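You operate a simulated robot arm through the tools that you are given. There is no shell and no other tool.

Carry out the task below with a simulated robot arm. There is one attempt and no reset: what you move stays moved.

JOB
Put things in order on the top of the long blue cabinet. At the end: the white short pipe with a yellow cap stands where the clear cup with a green rim stood; the tall white fitting with two black bands is in the small blue bin; the clear cup with a green rim stands where the tall white fitting with two black bands stood; the blue coupler stands where the white short pipe with a yellow cap stood; whatever was shut is shut again. Leave all else as you found it, and nothing knocked over.
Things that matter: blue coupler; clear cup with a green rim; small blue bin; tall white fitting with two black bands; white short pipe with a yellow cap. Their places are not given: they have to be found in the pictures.

It is judged by the outcome, as a careful person would: the job done as asked, and still so three seconds after it is handed in. It fails if anything else is knocked over, pushed out of place, dropped, spilled or broken. A push-on lid holds only when it is set on centred and level and pressed home; a screw cap is set on level and turned clockwise until tight.

ROBOT AND FRAMES
A 5-joint arm with a two-finger parallel gripper, fixed in place. Base frame: the origin is at the foot of the arm, x ahead of it, y to its left, z up; the work surface is at about z = 0. Readings come in m, rad, newtons and seconds.
With the tool pointing down near the work surface it reaches from about 0.26 to 0.68 m from the base axis. Its first joint turns from -1.152 to 1.152 rad. The tool tilts only in the upright plane through the base axis and itself; it spins freely about its own axis. Payload 2.9 kg.
Tool frame: the origin (TCP) lies between the finger pads and is the grasp point; the fingertips stand 0.03 m ahead of it; z points along the fingers, y is the line along which they close. The gripper opens to 0.11 m. The fingers are 0.02 m wide and 0.01 m thick; the gripper's body (0.048 by 0.112 m) begins 0.055 m behind the TCP.
Orientation is that of the tool frame in the base frame, as a unit quaternion [w, x, y, z]. With the fingers straight down and closing along the base's y, the tool's x points along the base's -x, its y along +y and its z along -z.

CONTROLS
- The arm moves only by the tool step_arm. Its argument "plan" is text: rows parted by semicolons, each of 7 numbers parted by spaces: the opening in per cent of the stroke, from 0 (shut) to 100 (fully open), then the shift along the tool's x, y, z in m, then the turn, a rotation vector about the tool's x, y, z in rad. In form: grip x y z rx ry rz; .... A call has 1 to 20 rows; each row is the pose to reach, as a shift and turn from the pose commanded when the call began, along the tool's axes at that moment. Each row takes 0.2 s and may step no farther than 0.05 m and 0.15 rad from the row before; otherwise, or with a gripper value out of range, the whole call is refused. A pose out of reach is approached as far as the arm can. The call stops where the force on the tool passes 40 N (or 10 N more than at its start, if that is more) or the arm is blocked; 0.2 s more then pass. Each finger travels about 0.108 m/s and halts on what it meets, pressing with about 22 N; the grip force reading is that of the motor and also rises with nothing between the fingers. The clock runs only during rows and for 0.2 s after the last one: add rows that repeat a pose to give the fingers time. The reply holds the time, the measured pose of the TCP, the force on the tool along the base axes, the opening and the grip force, in the units named above and with some noise, with the torque about the TCP (base axes, N m) and any sound that the robot's microphone picked up.
- Cameras (640 x 400 px; columns grow to the right, rows downward): "scene" is fixed at [0.0411, -0.462, 0.5963]; the picture's right is [0.69, -0.72, 0.00], its down [-0.47, -0.46, -0.75] and it looks along [0.54, 0.52, -0.66] (base axes); focal length 258 px, centre (320, 200). "wrist" rides on the gripper at [0.072, 0.017, -0.103] in the tool frame; the picture's right is [-0.23, 0.97, 0.00], its down [-0.76, -0.18, -0.62] and it looks along [-0.61, -0.14, 0.78] (tool axes); focal length 222 px, centre (320, 200).
- capture(camera): a new picture of that camera. The clock stands still meanwhile.
- pixel_to_xyz(camera, pixels): there is no depth. For up to 12 entries [column, row, z] of the newest picture of that camera ("zoom" is the newest enlarged one), the place [x, y] in the base frame at which the ray of that pixel passes the height z, good to about 0.003 m. The clock stands still meanwhile.
- enlarge(camera, box): a new picture of the part [left, top, right, bottom] of that camera's present view, enlarged. The clock stands still meanwhile.
- finish_job(): hands the job in; it is judged then, once.

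Open the gripper and draw the arm clear of the work before you hand the job in, unless the task says otherwise.

The tools are called after "Emit:" as a command line: name --argument value ..., lists and objects as JSON in quotes. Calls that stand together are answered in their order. step_arm: Moves the arm, as the interface text tells. Its arguments: {"type":"object","properties":{"plan":{"type":"string"}},"required":["plan"]} The other tools are called the same way: capture (camera) takes a picture; pixel_to_xyz (camera, pixels) gives the place at which the rays of pixels pass given heights; enlarge (camera, box) takes an enlarged picture of a part of a camera's view; finish_job () hands the job in.

At the start:

```text
t: 0.0
ee_pos: [0.3823, -0.0592, 0.4014]
orientation: [0.0, 0.0, 1.0, 0.0]
ft_force: [-0.2, 0.3, -0.4]
torque: [0.0, 0.0, -0.03]
opening: 0.1101
grip_force: 0.1
```

scene: 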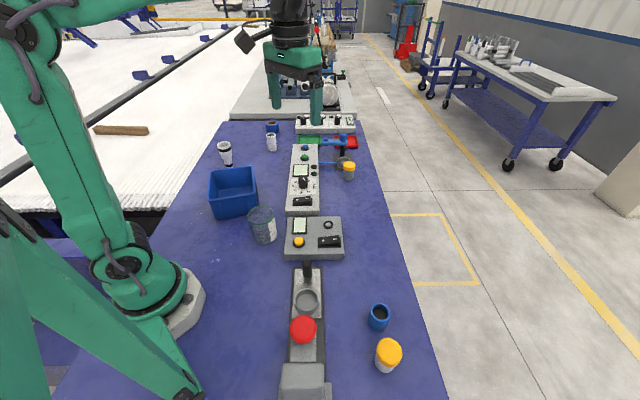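
wrist: 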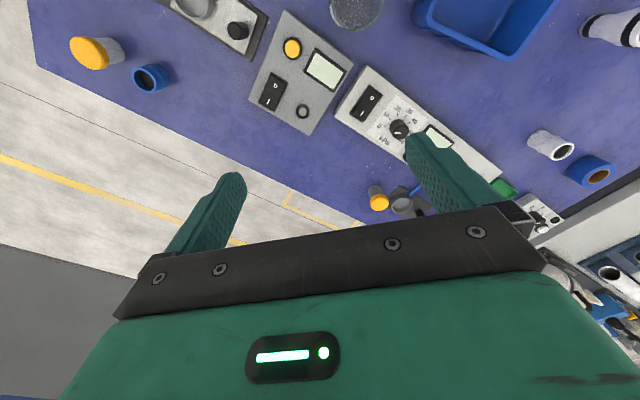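

The scene shows a bin near (233,192), a cup near (263,224), a tall fitting near (225,153), two yellow-capped items at (388,355) and (349,171), and blue rings at (379,316) and (272,127). I'll enlarge to tell them apart.

Emit:
enlarge --camera "scene" --box '[190, 100, 380, 220]'

Emit:
enlarge --camera "scene" --box '[260, 200, 460, 400]'

Emit:
enlarge --camera "wrist" --box '[320, 0, 640, 220]'

```text
3.33 times, centred on (285, 160) of scene
```

zoom: 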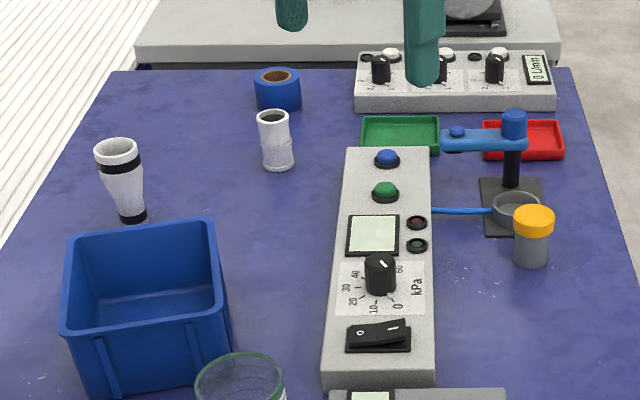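

```text
2.00 times, centred on (360, 300) of scene
```

zoom: 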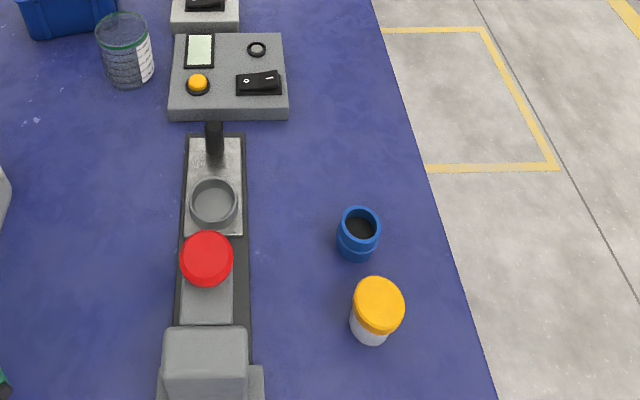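

```text
1.82 times, centred on (480, 110) of wrist
```

zoom: 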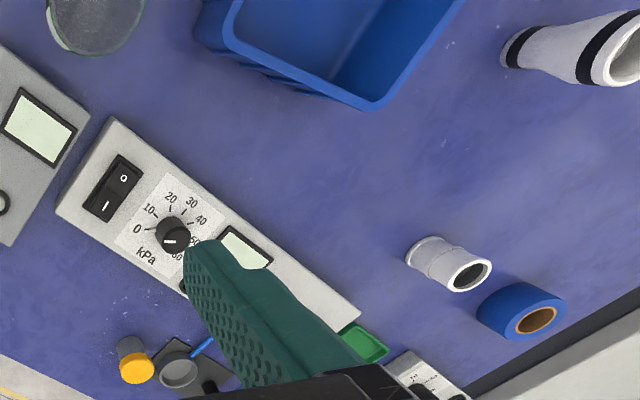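

The blue coupler is at (379,316) and the white pipe with a yellow cap at (388,355). The far blue ring is a tape roll and the far yellow-capped thing is a grey vial, so both are decoys. I'll enlarge each target to measure it.

Emit:
enlarge --camera "scene" --box '[350, 290, 430, 390]'

Emit:
enlarge --camera "scene" --box '[200, 130, 300, 255]'

Emit:
enlarge --camera "wrist" --box '[40, 0, 260, 130]'

Emit:
pixel_to_xyz --camera "scene" --pixels '[[385, 370, 0], [378, 327, 0], [265, 241, 0], [227, 164, 0], [233, 215, 0], [210, 210, 0.0], [258, 205, 0.0], [348, 180, 0], [272, 149, 0]]'

```text
4.00 times, centred on (390, 340) of scene
```

zoom: 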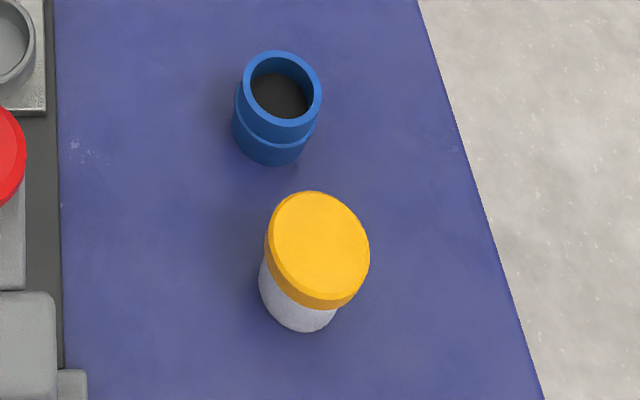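

```text
3.20 times, centred on (250, 192) of scene
```

zoom: 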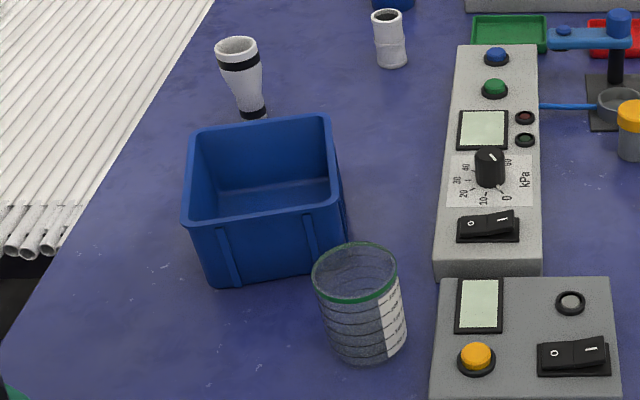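

```text
2.91 times, centred on (150, 65) of wrist
```

zoom: 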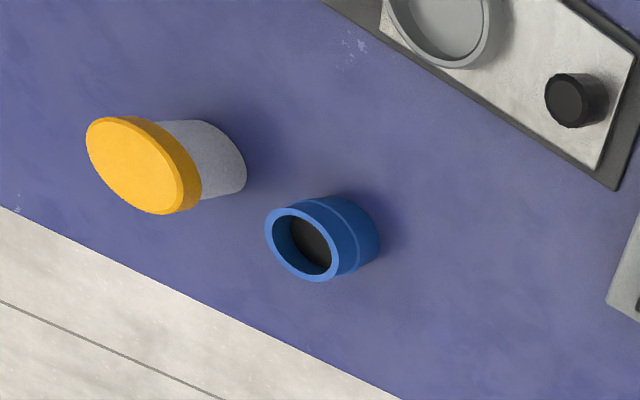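

```text
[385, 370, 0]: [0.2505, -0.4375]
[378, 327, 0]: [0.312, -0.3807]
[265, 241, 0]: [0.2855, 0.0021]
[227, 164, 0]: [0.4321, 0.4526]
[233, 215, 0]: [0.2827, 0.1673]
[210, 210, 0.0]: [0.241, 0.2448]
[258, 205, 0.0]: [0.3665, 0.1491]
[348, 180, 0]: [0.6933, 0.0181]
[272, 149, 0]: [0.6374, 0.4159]
```

I have rough places: pipe (0.25,-0.44), coupler (0.31,-0.38), cup (0.29,0.00) and fitting (0.43,0.45), with the bin around (0.30,0.20). I'll move the arm high and left so the wrist camera can see the fitting and bin better.

Emit:
step_arm --plan "100 0 0.05 0 0 0 0; 100 0.01 0.1 0 0 0 0; 100 0.02 0.15 0 0 0 0; 100 0.03 0.2 0 0 0 0; 100 0.04 0.25 0 0 0 0; 100 0.06 0.29 0 0 0 0; 100 0.08 0.33 0 0 0 0; 100 0.10 0.35 0 0 0 0; 100 0.1 0.35 0 0 0 0"

Emit:
capture --camera "wrist"

Emit:
capture --camera "scene"

```text
refused: row 2 steps farther than a row can; nothing moved
```

```text
taken
```

wrist: 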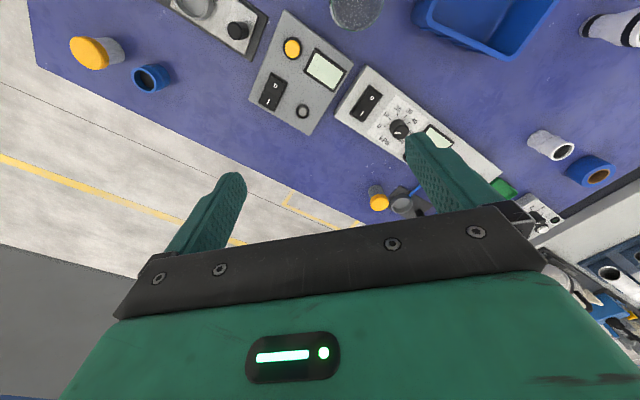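

```text
taken
```

scene: 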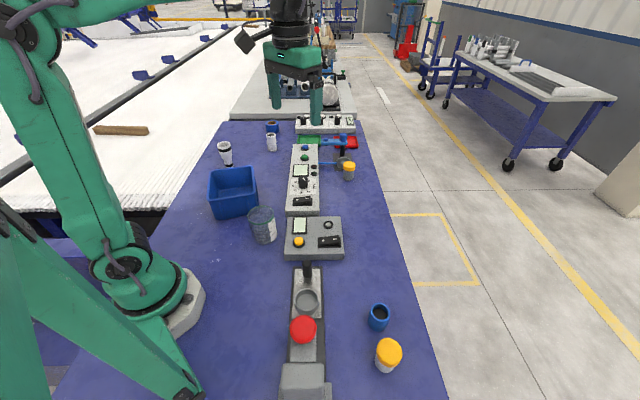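

That was refused because one row stepped more than 0.05 m, and nothing moved. I'll resend the same move with smaller steps.

Emit:
step_arm --plan "100 0 0.04 0 0 0 0; 100 0.01 0.08 0 0 0 0; 100 0.02 0.12 0 0 0 0; 100 0.03 0.16 0 0 0 0; 100 0.04 0.2 0 0 0 0; 100 0.05 0.24 0 0 0 0; 100 0.06 0.28 0 0 0 0; 100 0.08 0.32 0 0 0 0; 100 0.1 0.35 0 0 0 0; 100 0.1 0.35 0 0 0 0"

Emit:
capture --camera "wrist"

Emit:
capture --camera "scene"

```text
t: 2.2
ee_pos: [0.2839, 0.2917, 0.3983]
orientation: [0.0, 0.0, 1.0, -0.001]
ft_force: [-0.1, -0.5, 0.2]
torque: [-0.02, -0.02, -0.01]
opening: 0.1099
grip_force: 0.1
```

```text
taken
```

wrist: 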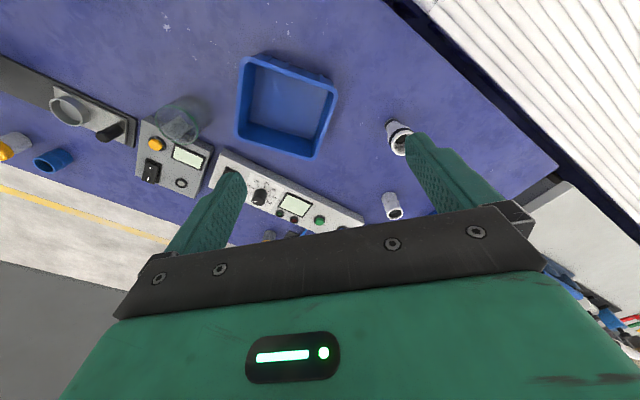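

```text
taken
```

scene: 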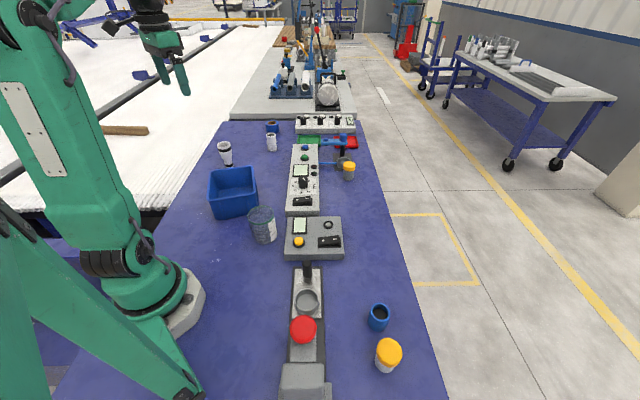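

The wrist view shows the bin at (285,105), the cup at (178,122) and the fitting at (398,137). I'll enlarge these and triangulate them.

Emit:
enlarge --camera "wrist" --box '[220, 40, 440, 180]'

Emit:
enlarge --camera "wrist" --box '[120, 70, 260, 160]'

Emit:
pixel_to_xyz --camera "wrist" --pixels '[[393, 125, 0], [402, 143, 0.12], [251, 62, 0.08], [334, 90, 0.08], [313, 157, 0.08], [236, 133, 0.08], [178, 110, 0.0], [178, 125, 0.09]]'

```text
2.86 times, centred on (330, 110) of wrist
```

zoom: 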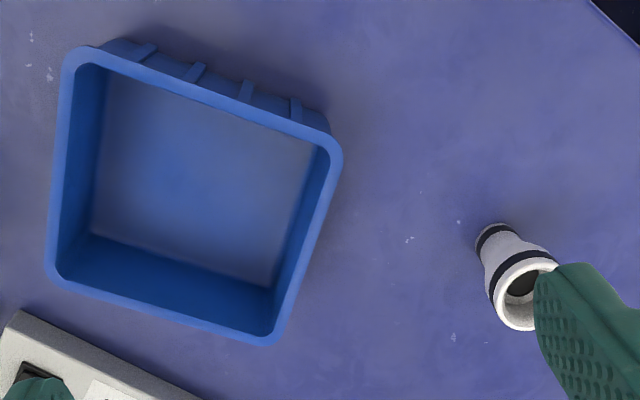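

```text
4.44 times, centred on (190, 115) of wrist
```

zoom: 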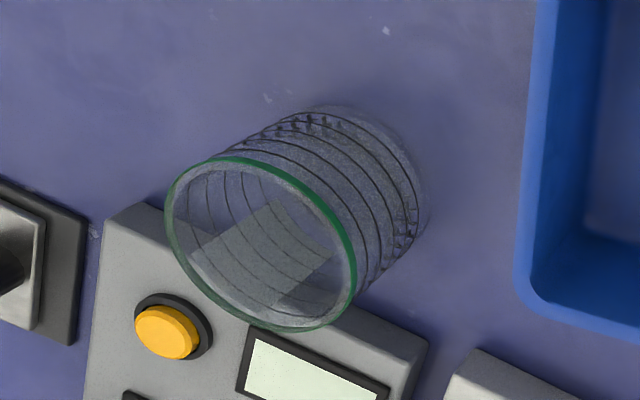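

```text
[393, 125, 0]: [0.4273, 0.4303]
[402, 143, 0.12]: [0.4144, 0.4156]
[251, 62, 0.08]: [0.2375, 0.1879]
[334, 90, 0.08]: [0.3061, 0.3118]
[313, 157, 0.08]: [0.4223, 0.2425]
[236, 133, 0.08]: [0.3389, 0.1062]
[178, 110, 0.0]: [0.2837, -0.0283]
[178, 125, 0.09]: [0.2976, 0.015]
```

I'll triangulate the bin rim, cup and fitting by casting scene rays at a few heights and comparing them with the wrist rays.

Emit:
pixel_to_xyz --camera "scene" --pixels '[[208.1, 198.9, 0.06], [208.1, 198.9, 0.1], [256.9, 193.6, 0.06], [256.9, 193.6, 0.1], [252.2, 165.8, 0.06], [252.2, 165.8, 0.1], [209.4, 171, 0.06], [209.4, 171, 0.1], [261.3, 214.5, 0.08], [261.3, 214.5, 0.11], [224, 146, 0.1], [224, 146, 0.15]]'

Emit:
pixel_to_xyz --camera "wrist" --pixels '[[242, 60, 0.06], [242, 60, 0.1], [336, 90, 0.06], [336, 90, 0.1], [313, 158, 0.06], [313, 158, 0.1], [237, 137, 0.06], [237, 137, 0.1], [177, 125, 0.08], [177, 125, 0.11], [401.5, 143, 0.1], [401.5, 143, 0.15]]'

```text
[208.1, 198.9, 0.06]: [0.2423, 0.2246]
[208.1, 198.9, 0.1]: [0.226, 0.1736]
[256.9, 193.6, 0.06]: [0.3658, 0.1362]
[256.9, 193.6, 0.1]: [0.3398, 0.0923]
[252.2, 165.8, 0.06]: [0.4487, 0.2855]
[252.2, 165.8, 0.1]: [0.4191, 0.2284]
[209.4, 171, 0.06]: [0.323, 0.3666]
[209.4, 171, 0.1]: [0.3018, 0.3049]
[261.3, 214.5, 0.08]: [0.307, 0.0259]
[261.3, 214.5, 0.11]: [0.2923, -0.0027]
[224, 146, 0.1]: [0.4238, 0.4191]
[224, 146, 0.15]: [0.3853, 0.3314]
```

```text
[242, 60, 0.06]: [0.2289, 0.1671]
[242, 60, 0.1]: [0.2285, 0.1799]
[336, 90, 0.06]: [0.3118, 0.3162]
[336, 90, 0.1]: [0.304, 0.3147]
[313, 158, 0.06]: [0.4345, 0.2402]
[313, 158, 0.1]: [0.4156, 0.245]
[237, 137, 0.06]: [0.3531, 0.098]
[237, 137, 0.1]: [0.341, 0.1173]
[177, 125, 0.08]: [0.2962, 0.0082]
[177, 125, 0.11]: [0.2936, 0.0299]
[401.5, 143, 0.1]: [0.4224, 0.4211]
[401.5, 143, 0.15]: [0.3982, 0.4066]
```

The bin rim is at z≈0.09 with its centre near (0.326,0.212). The cup is near (0.301,0.016) and about 0.09 tall, and the fitting's top is near (0.423,0.420) at z≈0.10. I'll move above the fitting for a close look.

Emit:
step_arm --plan "100 -0.03 0.03 0.02 0 0 0; 100 -0.06 0.06 0.04 0 0 0; 100 -0.09 0.09 0.06 0 0 0; 100 -0.12 0.115 0.08 0 0 0; 100 -0.139 0.131 0.11 0 0 0; 100 -0.139 0.131 0.14 0 0 0; 100 -0.139 0.131 0.16 0 0 0; 100 -0.139 0.131 0.16 0 0 0; 100 -0.139 0.131 0.16 0 0 0"

Emit:
capture --camera "wrist"

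Emit:
capture --camera "scene"

```text
t: 4.2
ee_pos: [0.4222, 0.4223, 0.2404]
orientation: [0.0, 0.0, 1.0, -0.001]
ft_force: [-0.1, -0.3, -0.5]
torque: [0.0, 0.03, 0.01]
opening: 0.1099
grip_force: 0.0
```

```text
taken
```

wrist: 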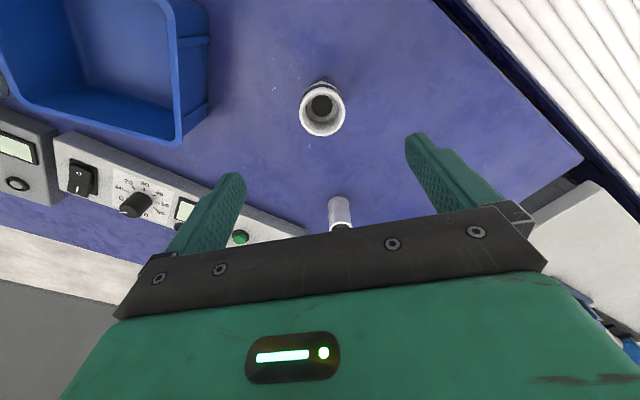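

```text
taken
```

scene: 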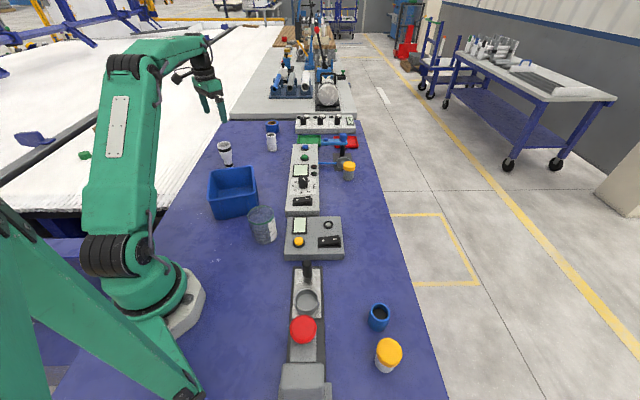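

Emit:
enlarge --camera "wrist" --box '[270, 60, 380, 150]'

Emit:
enlarge --camera "scene" --box '[205, 130, 255, 180]'

Emit:
pixel_to_xyz --camera "wrist" --pixels '[[322, 112, 0.1], [322, 112, 0.12], [320, 90, 0.0], [301, 112, 0.1], [344, 112, 0.1], [322, 88, 0.1], [322, 136, 0.1]]'

```text
4.44 times, centred on (325, 105) of wrist
```

zoom: 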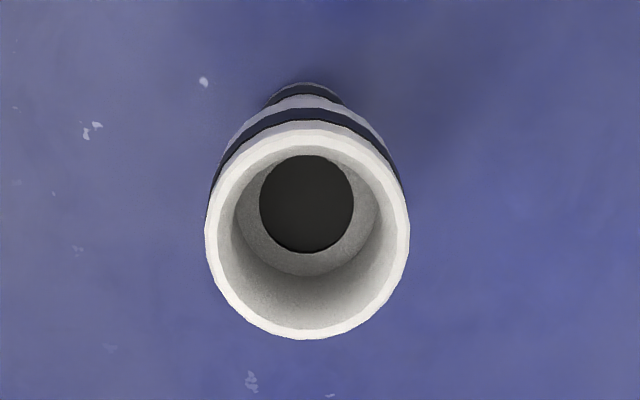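

```text
8.00 times, centred on (230, 155) of scene
```

zoom: 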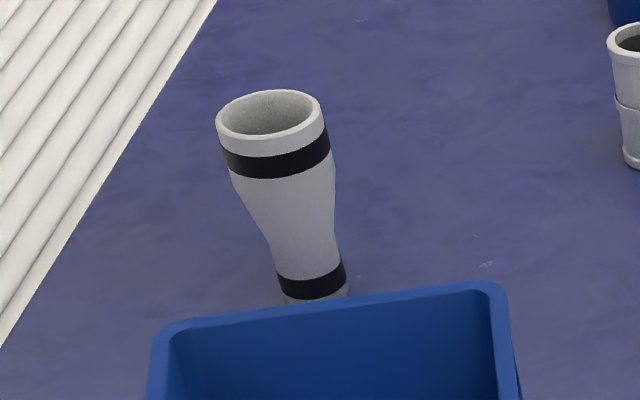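

```text
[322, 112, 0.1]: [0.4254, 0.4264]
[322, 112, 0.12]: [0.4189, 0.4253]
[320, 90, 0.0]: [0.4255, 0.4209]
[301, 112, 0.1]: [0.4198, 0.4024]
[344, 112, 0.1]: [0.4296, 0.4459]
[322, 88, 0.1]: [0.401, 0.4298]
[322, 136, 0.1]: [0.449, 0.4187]
```

I'll combine the wrist rim centre at (322.1,113.3) with the scene rim at (223.6,144.6) and foot at (229.4,166.5).

Emit:
pixel_to_xyz --camera "wrist" --pixels '[[322.1, 113.3, 0.09], [322.1, 113.3, 0.1], [322.1, 113.3, 0.11], [299.2, 113.3, 0.1], [345.2, 113.3, 0.1]]'

Emit:
pixel_to_xyz --camera "scene" --pixels '[[223.6, 144.6, 0.09], [223.6, 144.6, 0.1], [223.6, 144.6, 0.11], [229.4, 166.5, 0], [229.4, 168, 0]]'

```text
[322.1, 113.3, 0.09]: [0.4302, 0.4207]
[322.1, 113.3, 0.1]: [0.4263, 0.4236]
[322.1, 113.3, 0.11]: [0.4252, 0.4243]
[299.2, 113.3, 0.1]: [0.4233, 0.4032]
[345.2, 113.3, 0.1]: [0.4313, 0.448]
```

```text
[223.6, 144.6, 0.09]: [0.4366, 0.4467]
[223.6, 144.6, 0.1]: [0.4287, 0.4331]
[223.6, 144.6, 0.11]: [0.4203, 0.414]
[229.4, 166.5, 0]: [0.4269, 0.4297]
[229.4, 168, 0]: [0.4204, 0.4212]
```

The fitting is at about (0.4265,0.4245), 0.103 m tall, with a 0.045 m top. I'll descend around its upper part and grip at z≈0.085.

Emit:
step_arm --plan "100 -0.005 0.0025 0.03 0 0 0; 100 -0.005 0.0025 0.06 0 0 0; 100 -0.005 0.0025 0.09 0 0 0; 100 -0.005 0.0025 0.12 0 0 0; 100 -0.005 0.0025 0.14 0 0 0; 100 -0.005 0.0025 0.155 0 0 0; 100 -0.005 0.0025 0.155 0 0 0"

Emit:
capture --camera "wrist"

Emit:
enlarge --camera "scene" --box '[180, 90, 280, 190]'

```text
t: 5.8
ee_pos: [0.4275, 0.4253, 0.0853]
orientation: [0.0, 0.0, 1.0, -0.001]
ft_force: [0.0, -0.3, -0.4]
torque: [-0.01, -0.02, 0.01]
opening: 0.1099
grip_force: 0.1
```

```text
taken
```

wrist: 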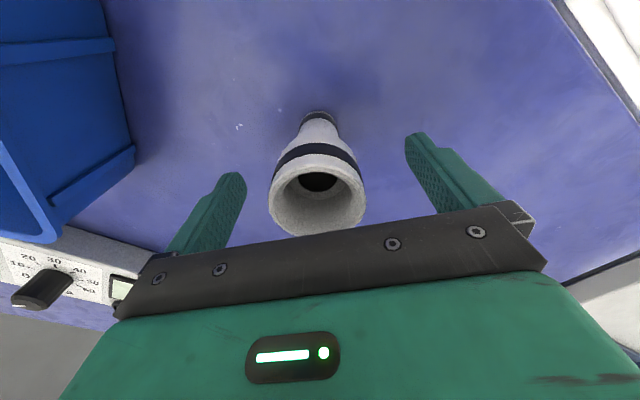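

```text
4.00 times, centred on (230, 140) of scene
```

zoom: 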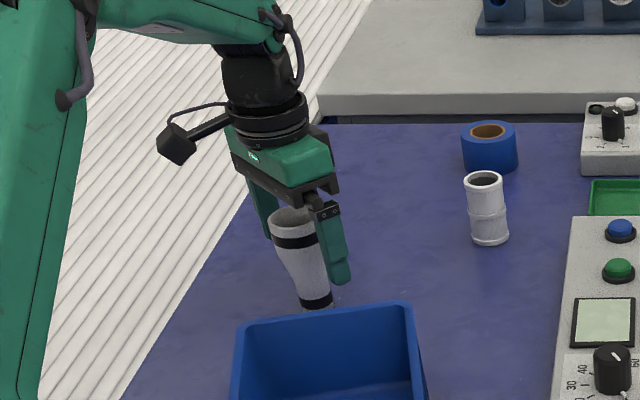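

The fitting is centred between the fingers, with its rim at (318,208). I'll close on it.

Emit:
step_arm --plan "60 0 0 0 0 0 0; 20 0 0 0 0 0 0; 10 0 0 0 0 0 0; 10 0 0 0 0 0 0; 10 0 0 0 0 0 0"

```text
t: 7.0
ee_pos: [0.4277, 0.4267, 0.0859]
orientation: [0.0, 0.0, 1.0, 0.0]
ft_force: [0.4, 0.3, 0.5]
torque: [-0.05, -0.02, 0.01]
opening: 0.0482
grip_force: 21.8
```

It's gripped at 0.048 m. I'll lift it and check.

Emit:
step_arm --plan "10 0 0 -0.02 0 0 0; 10 0 0 -0.05 0 0 0; 10 0 0 -0.09 0 0 0; 10 0 0 -0.13 0 0 0; 10 0 0 -0.16 0 0 0; 10 0 0 -0.16 0 0 0"

Emit:
capture --camera "wrist"

Emit:
capture --camera "scene"

```text
t: 8.4
ee_pos: [0.4269, 0.4248, 0.2454]
orientation: [0.0, 0.001, 1.0, 0.0]
ft_force: [-0.7, 0.2, -0.4]
torque: [0.04, 0.0, 0.01]
opening: 0.048
grip_force: 21.9
```

```text
taken
```

wrist: 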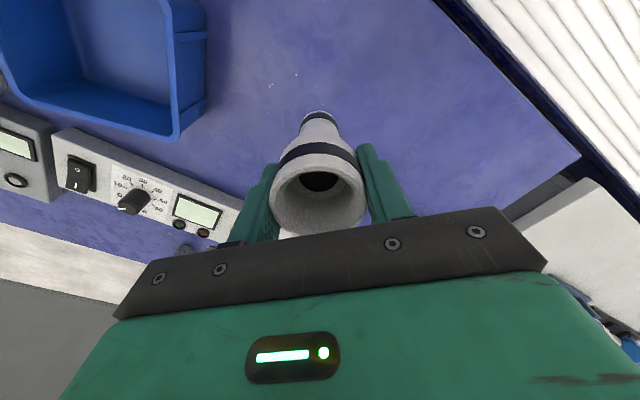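

```text
taken
```

scene: 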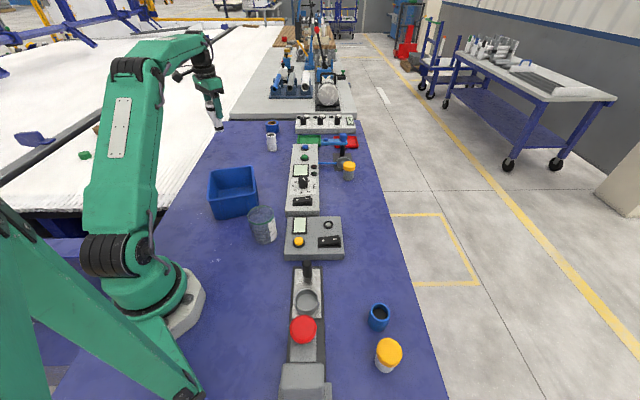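

It's held upright. I'll move over the bin centre at about (0.326,0.212) and check before lowering.

Emit:
step_arm --plan "10 0.015 -0.03 0 0 0 0; 10 0.033 -0.07 0 0 0 0; 10 0.051 -0.11 0 0 0 0; 10 0.069 -0.15 0 0 0 0; 10 0.087 -0.185 0 0 0 0; 10 0.101 -0.213 0 0 0 0; 10 0.101 -0.213 0 0 0 0; 10 0.101 -0.213 0 0 0 0"

Emit:
capture --camera "wrist"

Emit:
enlarge --camera "scene" --box '[160, 80, 320, 240]'

```text
t: 10.2
ee_pos: [0.3257, 0.2106, 0.2435]
orientation: [0.0, 0.0, 1.0, 0.0]
ft_force: [0.2, -0.3, -0.8]
torque: [0.03, -0.03, 0.0]
opening: 0.048
grip_force: 21.8
```

```text
taken
```

wrist: 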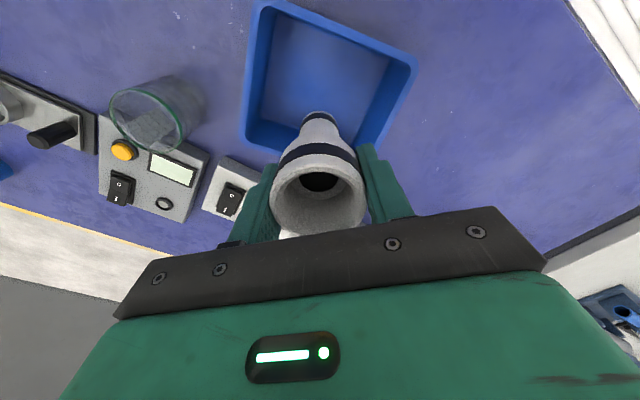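

```text
2.50 times, centred on (240, 160) of scene
```

zoom: 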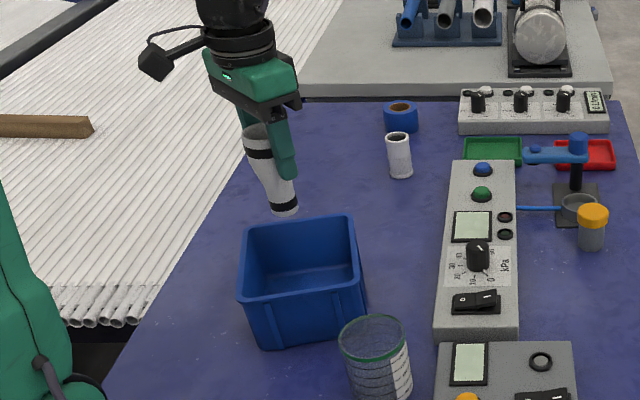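

I'll check the bin rim corners from this vantage point to be sure of the centre before lowering.

Emit:
enlarge --camera "wrist" --box '[220, 0, 440, 160]'

Emit:
pixel_to_xyz --camera "wrist" --pixels '[[253, 3, 0.09], [416, 65, 0.09], [243, 138, 0.09], [378, 148, 0.09], [264, 117, 0.004], [363, 139, 0.004], [390, 57, 0.004], [278, 14, 0.004]]'

```text
2.50 times, centred on (330, 80) of wrist
```

zoom: 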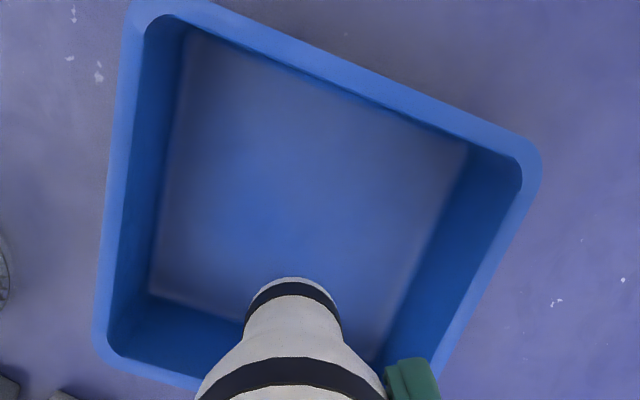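

```text
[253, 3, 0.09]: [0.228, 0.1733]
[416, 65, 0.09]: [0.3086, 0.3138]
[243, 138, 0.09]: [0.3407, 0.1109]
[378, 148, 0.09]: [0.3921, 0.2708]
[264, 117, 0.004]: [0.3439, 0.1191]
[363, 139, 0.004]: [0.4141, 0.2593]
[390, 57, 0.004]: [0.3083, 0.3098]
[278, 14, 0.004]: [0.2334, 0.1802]
```

The centre is confirmed at (0.325,0.212). I'll lower the fitting to just above the bin floor.

Emit:
step_arm --plan "10 0 0 0.03 0 0 0; 10 0 0 0.06 0 0 0; 10 0 0 0.09 0 0 0; 10 0 0 0.12 0 0 0; 10 0 0 0.14 0 0 0; 10 0 0 0.15 0 0 0; 10 0 0 0.15 0 0 0"

Emit:
step_arm --plan "10 0 0 0.002 0 0 0; 10 0 0 0.002 0 0 0"

Emit:
step_arm --plan "10 0 0 0.002 0 0 0; 10 0 0 0.002 0 0 0"

```text
t: 11.8
ee_pos: [0.3259, 0.2103, 0.0948]
orientation: [0.0, 0.0, 1.0, 0.001]
ft_force: [-0.3, -0.3, -1.5]
torque: [0.01, -0.02, -0.02]
opening: 0.0481
grip_force: 21.9
```

```text
t: 12.4
ee_pos: [0.3259, 0.2104, 0.0938]
orientation: [-0.001, 0.0, 1.0, 0.001]
ft_force: [-0.3, 0.6, -1.4]
torque: [0.03, 0.01, -0.01]
opening: 0.0481
grip_force: 22.1
```

```text
t: 13.0
ee_pos: [0.3253, 0.2111, 0.0908]
orientation: [0.0, 0.001, 1.0, 0.001]
ft_force: [-0.8, -0.1, -1.0]
torque: [0.02, 0.0, 0.0]
opening: 0.0482
grip_force: 21.7
```

No contact yet, with the force still flat. I'll keep lowering in 2 mm steps.

Emit:
step_arm --plan "10 0 0 0.0015 0 0 0; 10 0 0 0.0015 0 0 0"

Emit:
step_arm --plan "10 0 0 0.0015 0 0 0; 10 0 0 0.0015 0 0 0"

```text
t: 13.6
ee_pos: [0.3251, 0.2113, 0.0896]
orientation: [0.0, 0.0, 1.0, 0.0]
ft_force: [0.0, -0.3, -1.1]
torque: [0.01, 0.02, -0.01]
opening: 0.0484
grip_force: 22.6
```

```text
t: 14.2
ee_pos: [0.3256, 0.2107, 0.0886]
orientation: [0.0, 0.0, 1.0, 0.0]
ft_force: [-4.3, 0.3, 14.7]
torque: [-0.06, 0.37, 0.0]
opening: 0.0481
grip_force: 21.8
```

It touched the floor at 14.7 N. I'll ease up 1 mm, open part way and rise.

Emit:
step_arm --plan "10 0 0 -0.001 0 0 0; 48 0 0 -0.001 0 0 0; 58 0 0 -0.001 0 0 0; 70 0 0 -0.001 0 0 0; 70 0 0 -0.001 0 0 0; 70 0 0 -0.03 0 0 0; 70 0 0 -0.07 0 0 0; 70 0 0 -0.11 0 0 0; 70 0 0 -0.15 0 0 0; 70 0 0 -0.15 0 0 0"

Emit:
capture --camera "wrist"

Emit:
capture --camera "scene"

```text
t: 16.4
ee_pos: [0.3264, 0.209, 0.2385]
orientation: [-0.001, 0.0, 1.0, 0.0]
ft_force: [-0.6, -0.6, -0.4]
torque: [0.01, 0.03, -0.02]
opening: 0.077
grip_force: 0.1
```

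```text
taken
```

wrist: 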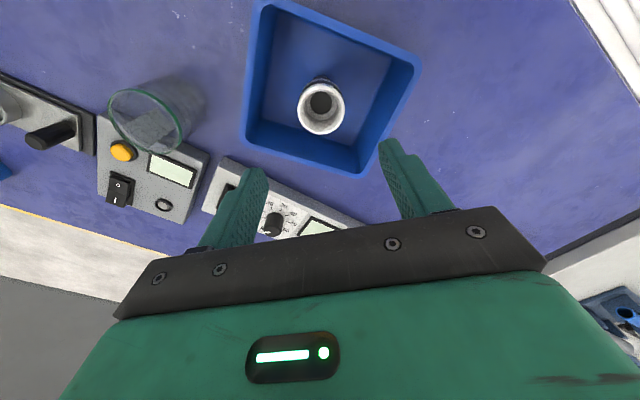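

```text
taken
```

scene: 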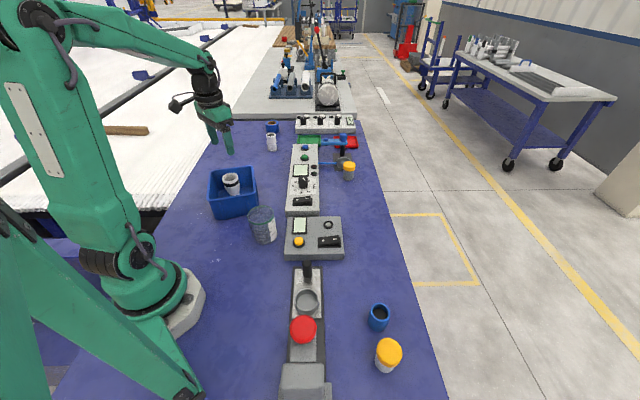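

The fitting stands upright in the bin. Next I'll go above the cup near (0.301,0.016) with the gripper fully open and look.

Emit:
step_arm --plan "100 0.005 -0.04 0 0 0 0; 100 0.01 -0.08 0 0 0 0; 100 0.015 -0.12 0 0 0 0; 100 0.02 -0.16 0 0 0 0; 100 0.025 -0.193 0 0 0 0; 100 0.025 -0.193 0 0 0 0; 100 0.025 -0.193 0 0 0 0"

Emit:
capture --camera "wrist"

Emit:
enlarge --camera "wrist" --box '[230, 20, 410, 190]'

Emit:
enlarge --camera "scene" --box '[220, 180, 320, 260]'

```text
t: 18.0
ee_pos: [0.3029, 0.0189, 0.239]
orientation: [-0.001, 0.0, 1.0, 0.001]
ft_force: [0.3, -0.4, -0.2]
torque: [0.03, 0.0, -0.01]
opening: 0.1099
grip_force: 0.1
```

```text
taken
```

wrist: 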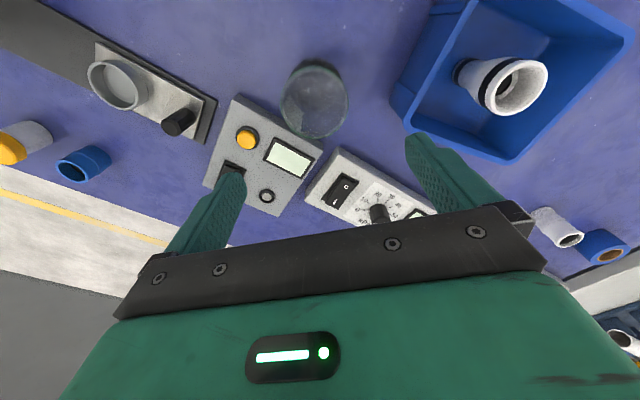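

```text
2.35 times, centred on (320, 105) of wrist
```

zoom: 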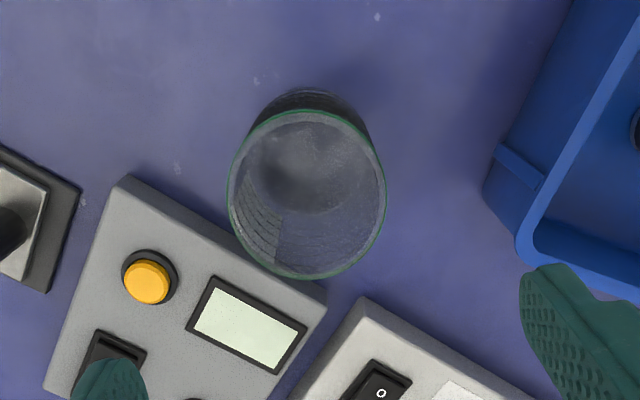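

```text
5.00 times, centred on (270, 220) of scene
```

zoom: 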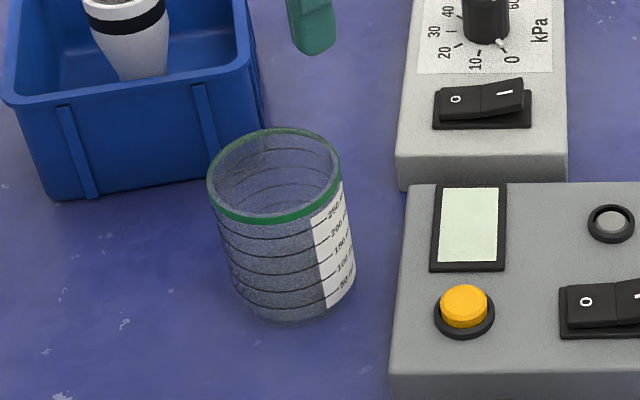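

The cup is empty, about 0.073 m across. I'll triangulate its rim at wrist (314.5,102.9) and scene (260.8,215.2) and its base at scene (265.4,237), plus the grey box corners.

Emit:
pixel_to_xyz --camera "wrist" --pixels '[[314.5, 102.9, 0.08], [314.5, 102.9, 0.09], [314.5, 102.9, 0.1], [235, 95, 0.03], [322, 152, 0.03], [207, 186, 0.03], [335, 148, 0.03], [305, 195, 0.03]]'

Emit:
pixel_to_xyz --camera "scene" --pixels '[[260.8, 215.2, 0.08], [260.8, 215.2, 0.09], [260.8, 215.2, 0.1], [265.4, 237, 0.0], [301.5, 216.5, 0.03], [298, 254, 0.03], [298, 261, 0.0]]'

```text
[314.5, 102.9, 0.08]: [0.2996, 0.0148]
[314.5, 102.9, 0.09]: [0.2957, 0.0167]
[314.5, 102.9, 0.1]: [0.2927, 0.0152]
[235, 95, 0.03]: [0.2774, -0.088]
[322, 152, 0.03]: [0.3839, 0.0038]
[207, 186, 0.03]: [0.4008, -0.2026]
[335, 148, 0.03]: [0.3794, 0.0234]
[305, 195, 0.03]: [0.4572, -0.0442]
```

```text
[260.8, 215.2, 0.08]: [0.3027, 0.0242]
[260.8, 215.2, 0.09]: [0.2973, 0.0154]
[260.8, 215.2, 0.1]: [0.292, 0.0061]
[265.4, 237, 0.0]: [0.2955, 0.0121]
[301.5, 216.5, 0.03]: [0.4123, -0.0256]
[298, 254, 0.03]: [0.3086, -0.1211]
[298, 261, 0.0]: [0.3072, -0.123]
```

The cup is at about (0.2965,0.0150) and 0.09 m tall; the fingers will clear the box edge. I'll descend around it to TCP z≈0.062.

Emit:
step_arm --plan "100 0.0045 -0.0035 0.03 0 0 0; 100 0.0045 -0.0035 0.07 0 0 0; 100 0.0045 -0.0035 0.1 0 0 0; 100 0.0045 -0.0035 0.13 0 0 0; 100 0.0045 -0.0035 0.13 0 0 0"

Emit:
capture --camera "wrist"

Emit:
enlarge --camera "scene" --box '[200, 140, 320, 260]'

```text
t: 19.2
ee_pos: [0.2975, 0.0161, 0.106]
orientation: [0.001, 0.001, 1.0, 0.001]
ft_force: [0.7, 0.0, 0.8]
torque: [-0.04, -0.01, -0.03]
opening: 0.11
grip_force: 0.2
```

```text
taken
```

wrist: 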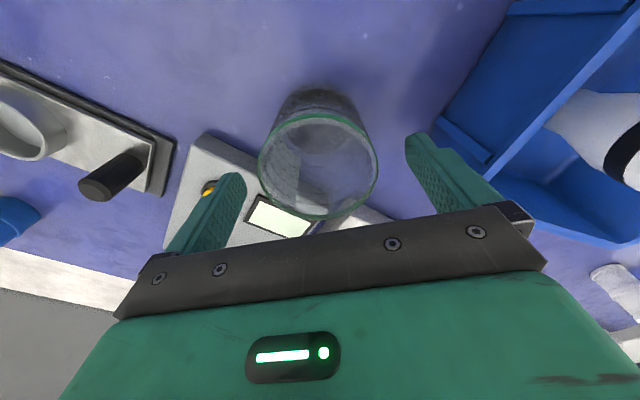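

```text
3.33 times, centred on (260, 200) of scene
```

zoom: 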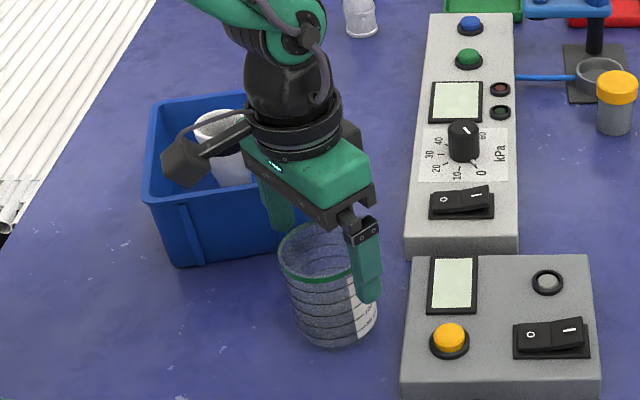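

The rim spans rows 113–220 centred on column 318, which matches a cup centred under the tool. I'll descend the rest of the way and close.

Emit:
step_arm --plan "100 0 0 0.02 0 0 0; 100 0 0 0.035 0 0 0; 100 0 0 0.045 0 0 0; 100 0 0 0.045 0 0 0; 80 0 0 0.045 0 0 0; 65 0 0 0.045 0 0 0; 50 0 0 0.045 0 0 0; 50 0 0 0.045 0 0 0; 50 0 0 0.045 0 0 0"

Emit:
capture --camera "wrist"

```text
t: 21.2
ee_pos: [0.297, 0.0157, 0.0631]
orientation: [0.0, 0.0, 1.0, 0.0]
ft_force: [0.5, 0.0, -0.3]
torque: [0.0, 0.02, 0.0]
opening: 0.0746
grip_force: 22.1
```

```text
taken
```

wrist: 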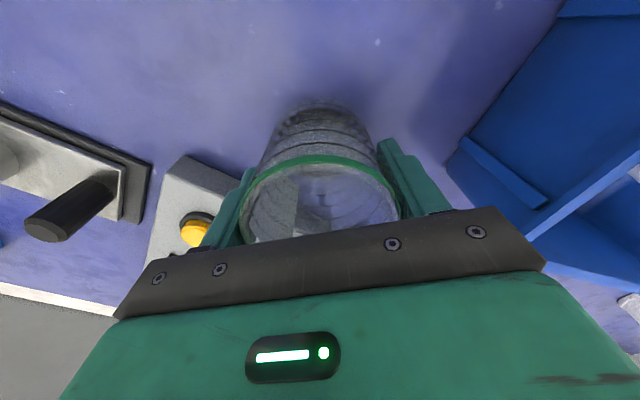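

The cup is gripped at 0.0746 m with its centre at (0.297,0.0155). I'll lift it high and carry it over to the fitting's old place at (0.4265,0.4245).

Emit:
step_arm --plan "50 0 0 -0.02 0 0 0; 50 0 0 -0.05 0 0 0; 50 0 0 -0.09 0 0 0; 50 0 0 -0.13 0 0 0; 50 0 0 -0.17 0 0 0; 50 0 0 -0.2 0 0 0; 50 -0.01295 0.0409 -0.2 0 0 0; 50 -0.0259 0.0818 -0.2 0 0 0; 50 -0.03885 0.1227 -0.2 0 0 0; 50 -0.0518 0.1636 -0.2 0 0 0; 50 -0.06475 0.2045 -0.2 0 0 0; 50 -0.0777 0.2454 -0.2 0 0 0; 50 -0.09065 0.2863 -0.2 0 0 0; 50 -0.1036 0.3272 -0.2 0 0 0; 50 -0.11655 0.3681 -0.2 0 0 0; 50 -0.1295 0.409 -0.2 0 0 0; 50 -0.1295 0.409 -0.2 0 0 0; 50 -0.1295 0.409 -0.2 0 0 0"

Emit:
capture --camera "wrist"

Emit:
capture --camera "scene"

```text
t: 25.0
ee_pos: [0.4278, 0.4228, 0.2633]
orientation: [-0.001, 0.0, 1.0, 0.0]
ft_force: [0.7, -0.2, -0.5]
torque: [-0.01, 0.0, 0.0]
opening: 0.0745
grip_force: 22.0
```

```text
taken
```

wrist: 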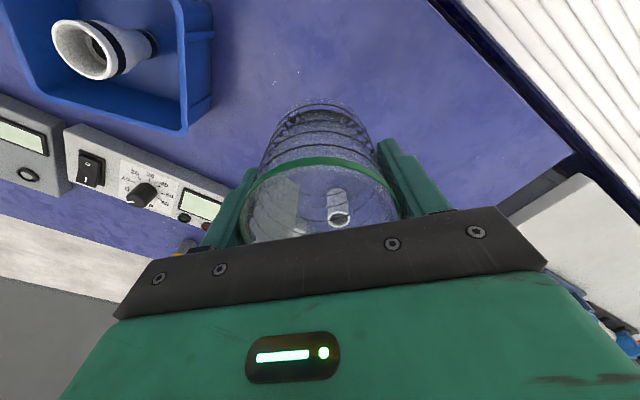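

```text
taken
```

scene: 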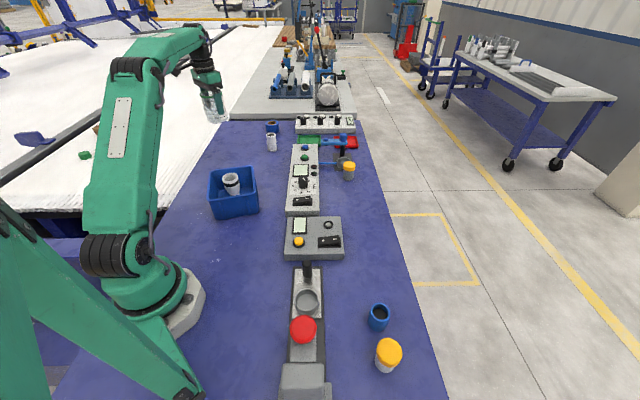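

The cup hangs steady above the target spot. I'll lower it to just above the surface.

Emit:
step_arm --plan "50 -0.0005 0.001 0.04 0 0 0; 50 -0.0005 0.001 0.08 0 0 0; 50 -0.0005 0.001 0.12 0 0 0; 50 -0.0005 0.001 0.15 0 0 0; 50 -0.0005 0.001 0.175 0 0 0; 50 -0.0005 0.001 0.19 0 0 0; 50 -0.0005 0.001 0.196 0 0 0; 50 -0.0005 0.001 0.196 0 0 0"

Emit:
step_arm --plan "50 0 0 0.0015 0 0 0; 50 0 0 0.0015 0 0 0"

Emit:
step_arm --plan "50 0 0 0.0015 0 0 0; 50 0 0 0.0015 0 0 0"

```text
t: 26.8
ee_pos: [0.4252, 0.4253, 0.0675]
orientation: [0.0, 0.0, 1.0, 0.0]
ft_force: [0.1, -0.5, -0.1]
torque: [-0.01, 0.02, 0.0]
opening: 0.0753
grip_force: 21.9
```

```text
t: 27.4
ee_pos: [0.4266, 0.4253, 0.0668]
orientation: [0.0, 0.0, 1.0, 0.0]
ft_force: [-0.4, 1.0, -0.5]
torque: [0.01, -0.01, 0.02]
opening: 0.0747
grip_force: 21.8
```

```text
t: 28.0
ee_pos: [0.4261, 0.4241, 0.0647]
orientation: [0.0, -0.001, 1.0, 0.0]
ft_force: [0.1, -1.2, 0.1]
torque: [-0.04, 0.01, 0.03]
opening: 0.0749
grip_force: 22.2
```

No contact yet. I'll continue in 1 mm steps.

Emit:
step_arm --plan "50 0 0 0.001 0 0 0; 50 0 0 0.001 0 0 0"

Emit:
step_arm --plan "50 0 0 0.001 0 0 0; 50 0 0 0.001 0 0 0"

```text
t: 28.6
ee_pos: [0.4278, 0.4254, 0.0632]
orientation: [0.0, 0.0, 1.0, 0.0]
ft_force: [0.0, 0.7, -0.6]
torque: [0.01, 0.01, -0.02]
opening: 0.0746
grip_force: 22.0
```

```text
t: 29.2
ee_pos: [0.4264, 0.4257, 0.0623]
orientation: [0.0, 0.0, 1.0, 0.0]
ft_force: [-1.1, -0.4, -1.7]
torque: [0.02, -0.02, -0.02]
opening: 0.0746
grip_force: 22.0
```

Emit:
step_arm --plan "50 0 0 0.001 0 0 0; 50 0 0 0.001 0 0 0"

Emit:
step_arm --plan "50 0 0 0.001 0 0 0; 50 0 0 0.001 0 0 0"

```text
t: 29.8
ee_pos: [0.428, 0.4252, 0.0617]
orientation: [0.0, -0.001, 1.0, 0.001]
ft_force: [0.1, 0.9, 0.0]
torque: [-0.01, -0.04, -0.05]
opening: 0.0748
grip_force: 22.2
```

```text
t: 30.4
ee_pos: [0.4268, 0.4252, 0.0613]
orientation: [0.001, 0.0, 1.0, 0.001]
ft_force: [-2.0, -1.3, 9.1]
torque: [-0.18, 0.17, -0.01]
opening: 0.0748
grip_force: 22.0
```

It made contact at 9 N. I'll release the cup and rise straight up.

Emit:
step_arm --plan "50 0 0 -0.0005 0 0 0; 72 0 0 -0.0005 0 0 0; 85 0 0 -0.0005 0 0 0; 100 0 0 -0.0005 0 0 0; 100 0 0 -0.0005 0 0 0; 100 0 0 -0.02 0 0 0; 100 0 0 -0.05 0 0 0; 100 0 0 -0.09 0 0 0; 100 0 0 -0.13 0 0 0; 100 0 0 -0.18 0 0 0; 100 0 0 -0.18 0 0 0"

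Emit:
capture --camera "wrist"

Emit:
capture --camera "scene"

Emit:
enlarge --camera "scene" --box '[200, 120, 280, 220]'

```text
t: 32.8
ee_pos: [0.4261, 0.4243, 0.2411]
orientation: [0.001, 0.0, 1.0, 0.0]
ft_force: [-0.3, -0.2, -0.2]
torque: [-0.02, 0.04, 0.0]
opening: 0.1103
grip_force: 0.1
```

```text
taken
```

wrist: 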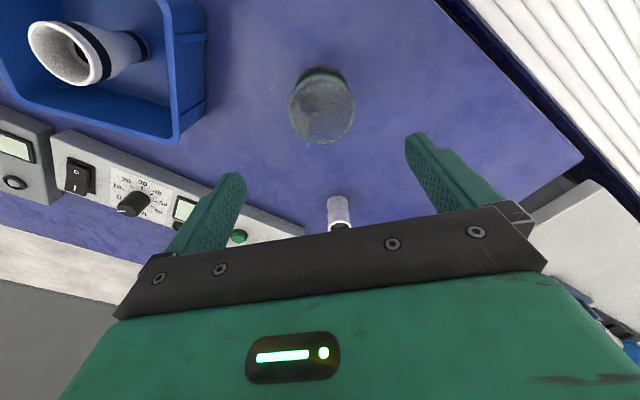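

```text
taken
```

scene: 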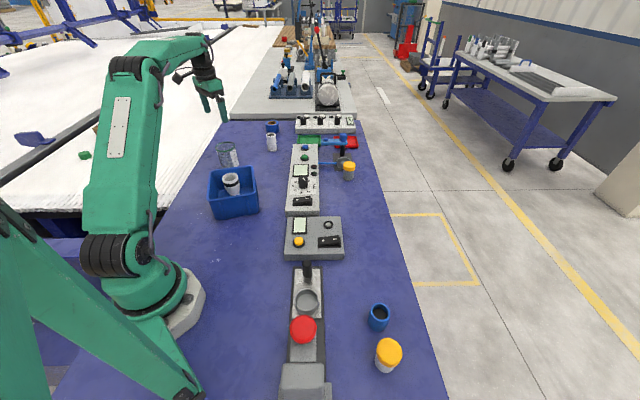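

```text
4.00 times, centred on (240, 170) of scene
```

zoom: 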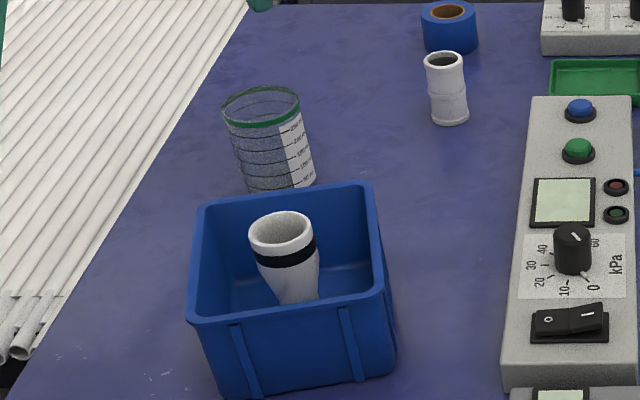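

The cup stands at the fitting's old spot. Now I'll travel high to above the pipe at about (0.25,-0.42).

Emit:
step_arm --plan "100 0.0086 -0.0415 -0.02 0 0 0; 100 0.0172 -0.083 -0.04 0 0 0; 100 0.0258 -0.1245 -0.06 0 0 0; 100 0.0344 -0.166 -0.06 0 0 0; 100 0.043 -0.2075 -0.06 0 0 0; 100 0.0516 -0.249 -0.06 0 0 0; 100 0.0602 -0.2905 -0.06 0 0 0; 100 0.0688 -0.332 -0.06 0 0 0; 100 0.0774 -0.3735 -0.06 0 0 0; 100 0.086 -0.415 -0.06 0 0 0; 100 0.0946 -0.4565 -0.06 0 0 0; 100 0.1032 -0.498 -0.06 0 0 0; 100 0.1118 -0.5395 -0.06 0 0 0; 100 0.1204 -0.581 -0.06 0 0 0; 100 0.129 -0.6225 -0.06 0 0 0; 100 0.1376 -0.664 -0.06 0 0 0; 100 0.1462 -0.7055 -0.06 0 0 0; 100 0.1548 -0.747 -0.06 0 0 0; 100 0.1634 -0.7885 -0.06 0 0 0; 100 0.172 -0.83 -0.06 0 0 0"

Emit:
capture --camera "wrist"

Emit:
capture --camera "scene"

```text
t: 37.0
ee_pos: [0.2544, -0.4056, 0.3007]
orientation: [0.0, 0.0, 1.0, 0.0]
ft_force: [0.5, -0.3, 0.3]
torque: [0.01, 0.04, -0.01]
opening: 0.1098
grip_force: 0.1
```

```text
taken
```

wrist: 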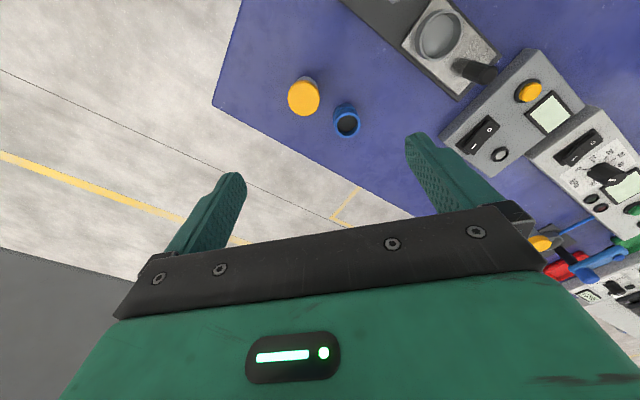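

```text
taken
```

scene: 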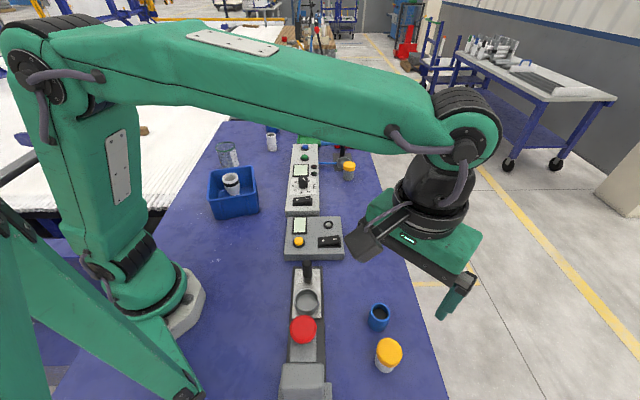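

Emit:
enlarge --camera "wrist" --box '[260, 50, 390, 150]'

Emit:
enlarge --camera "scene" --box '[350, 295, 420, 385]'

```text
4.00 times, centred on (325, 100) of wrist
```

zoom: 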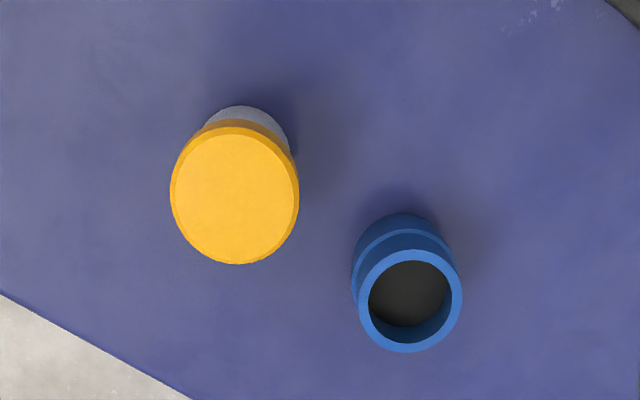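

```text
4.44 times, centred on (385, 340) of scene
```

zoom: 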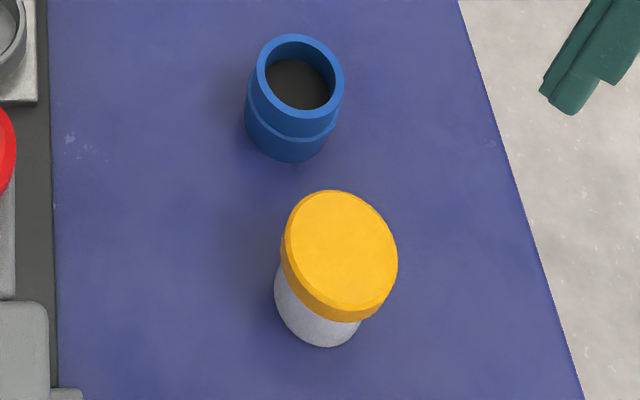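

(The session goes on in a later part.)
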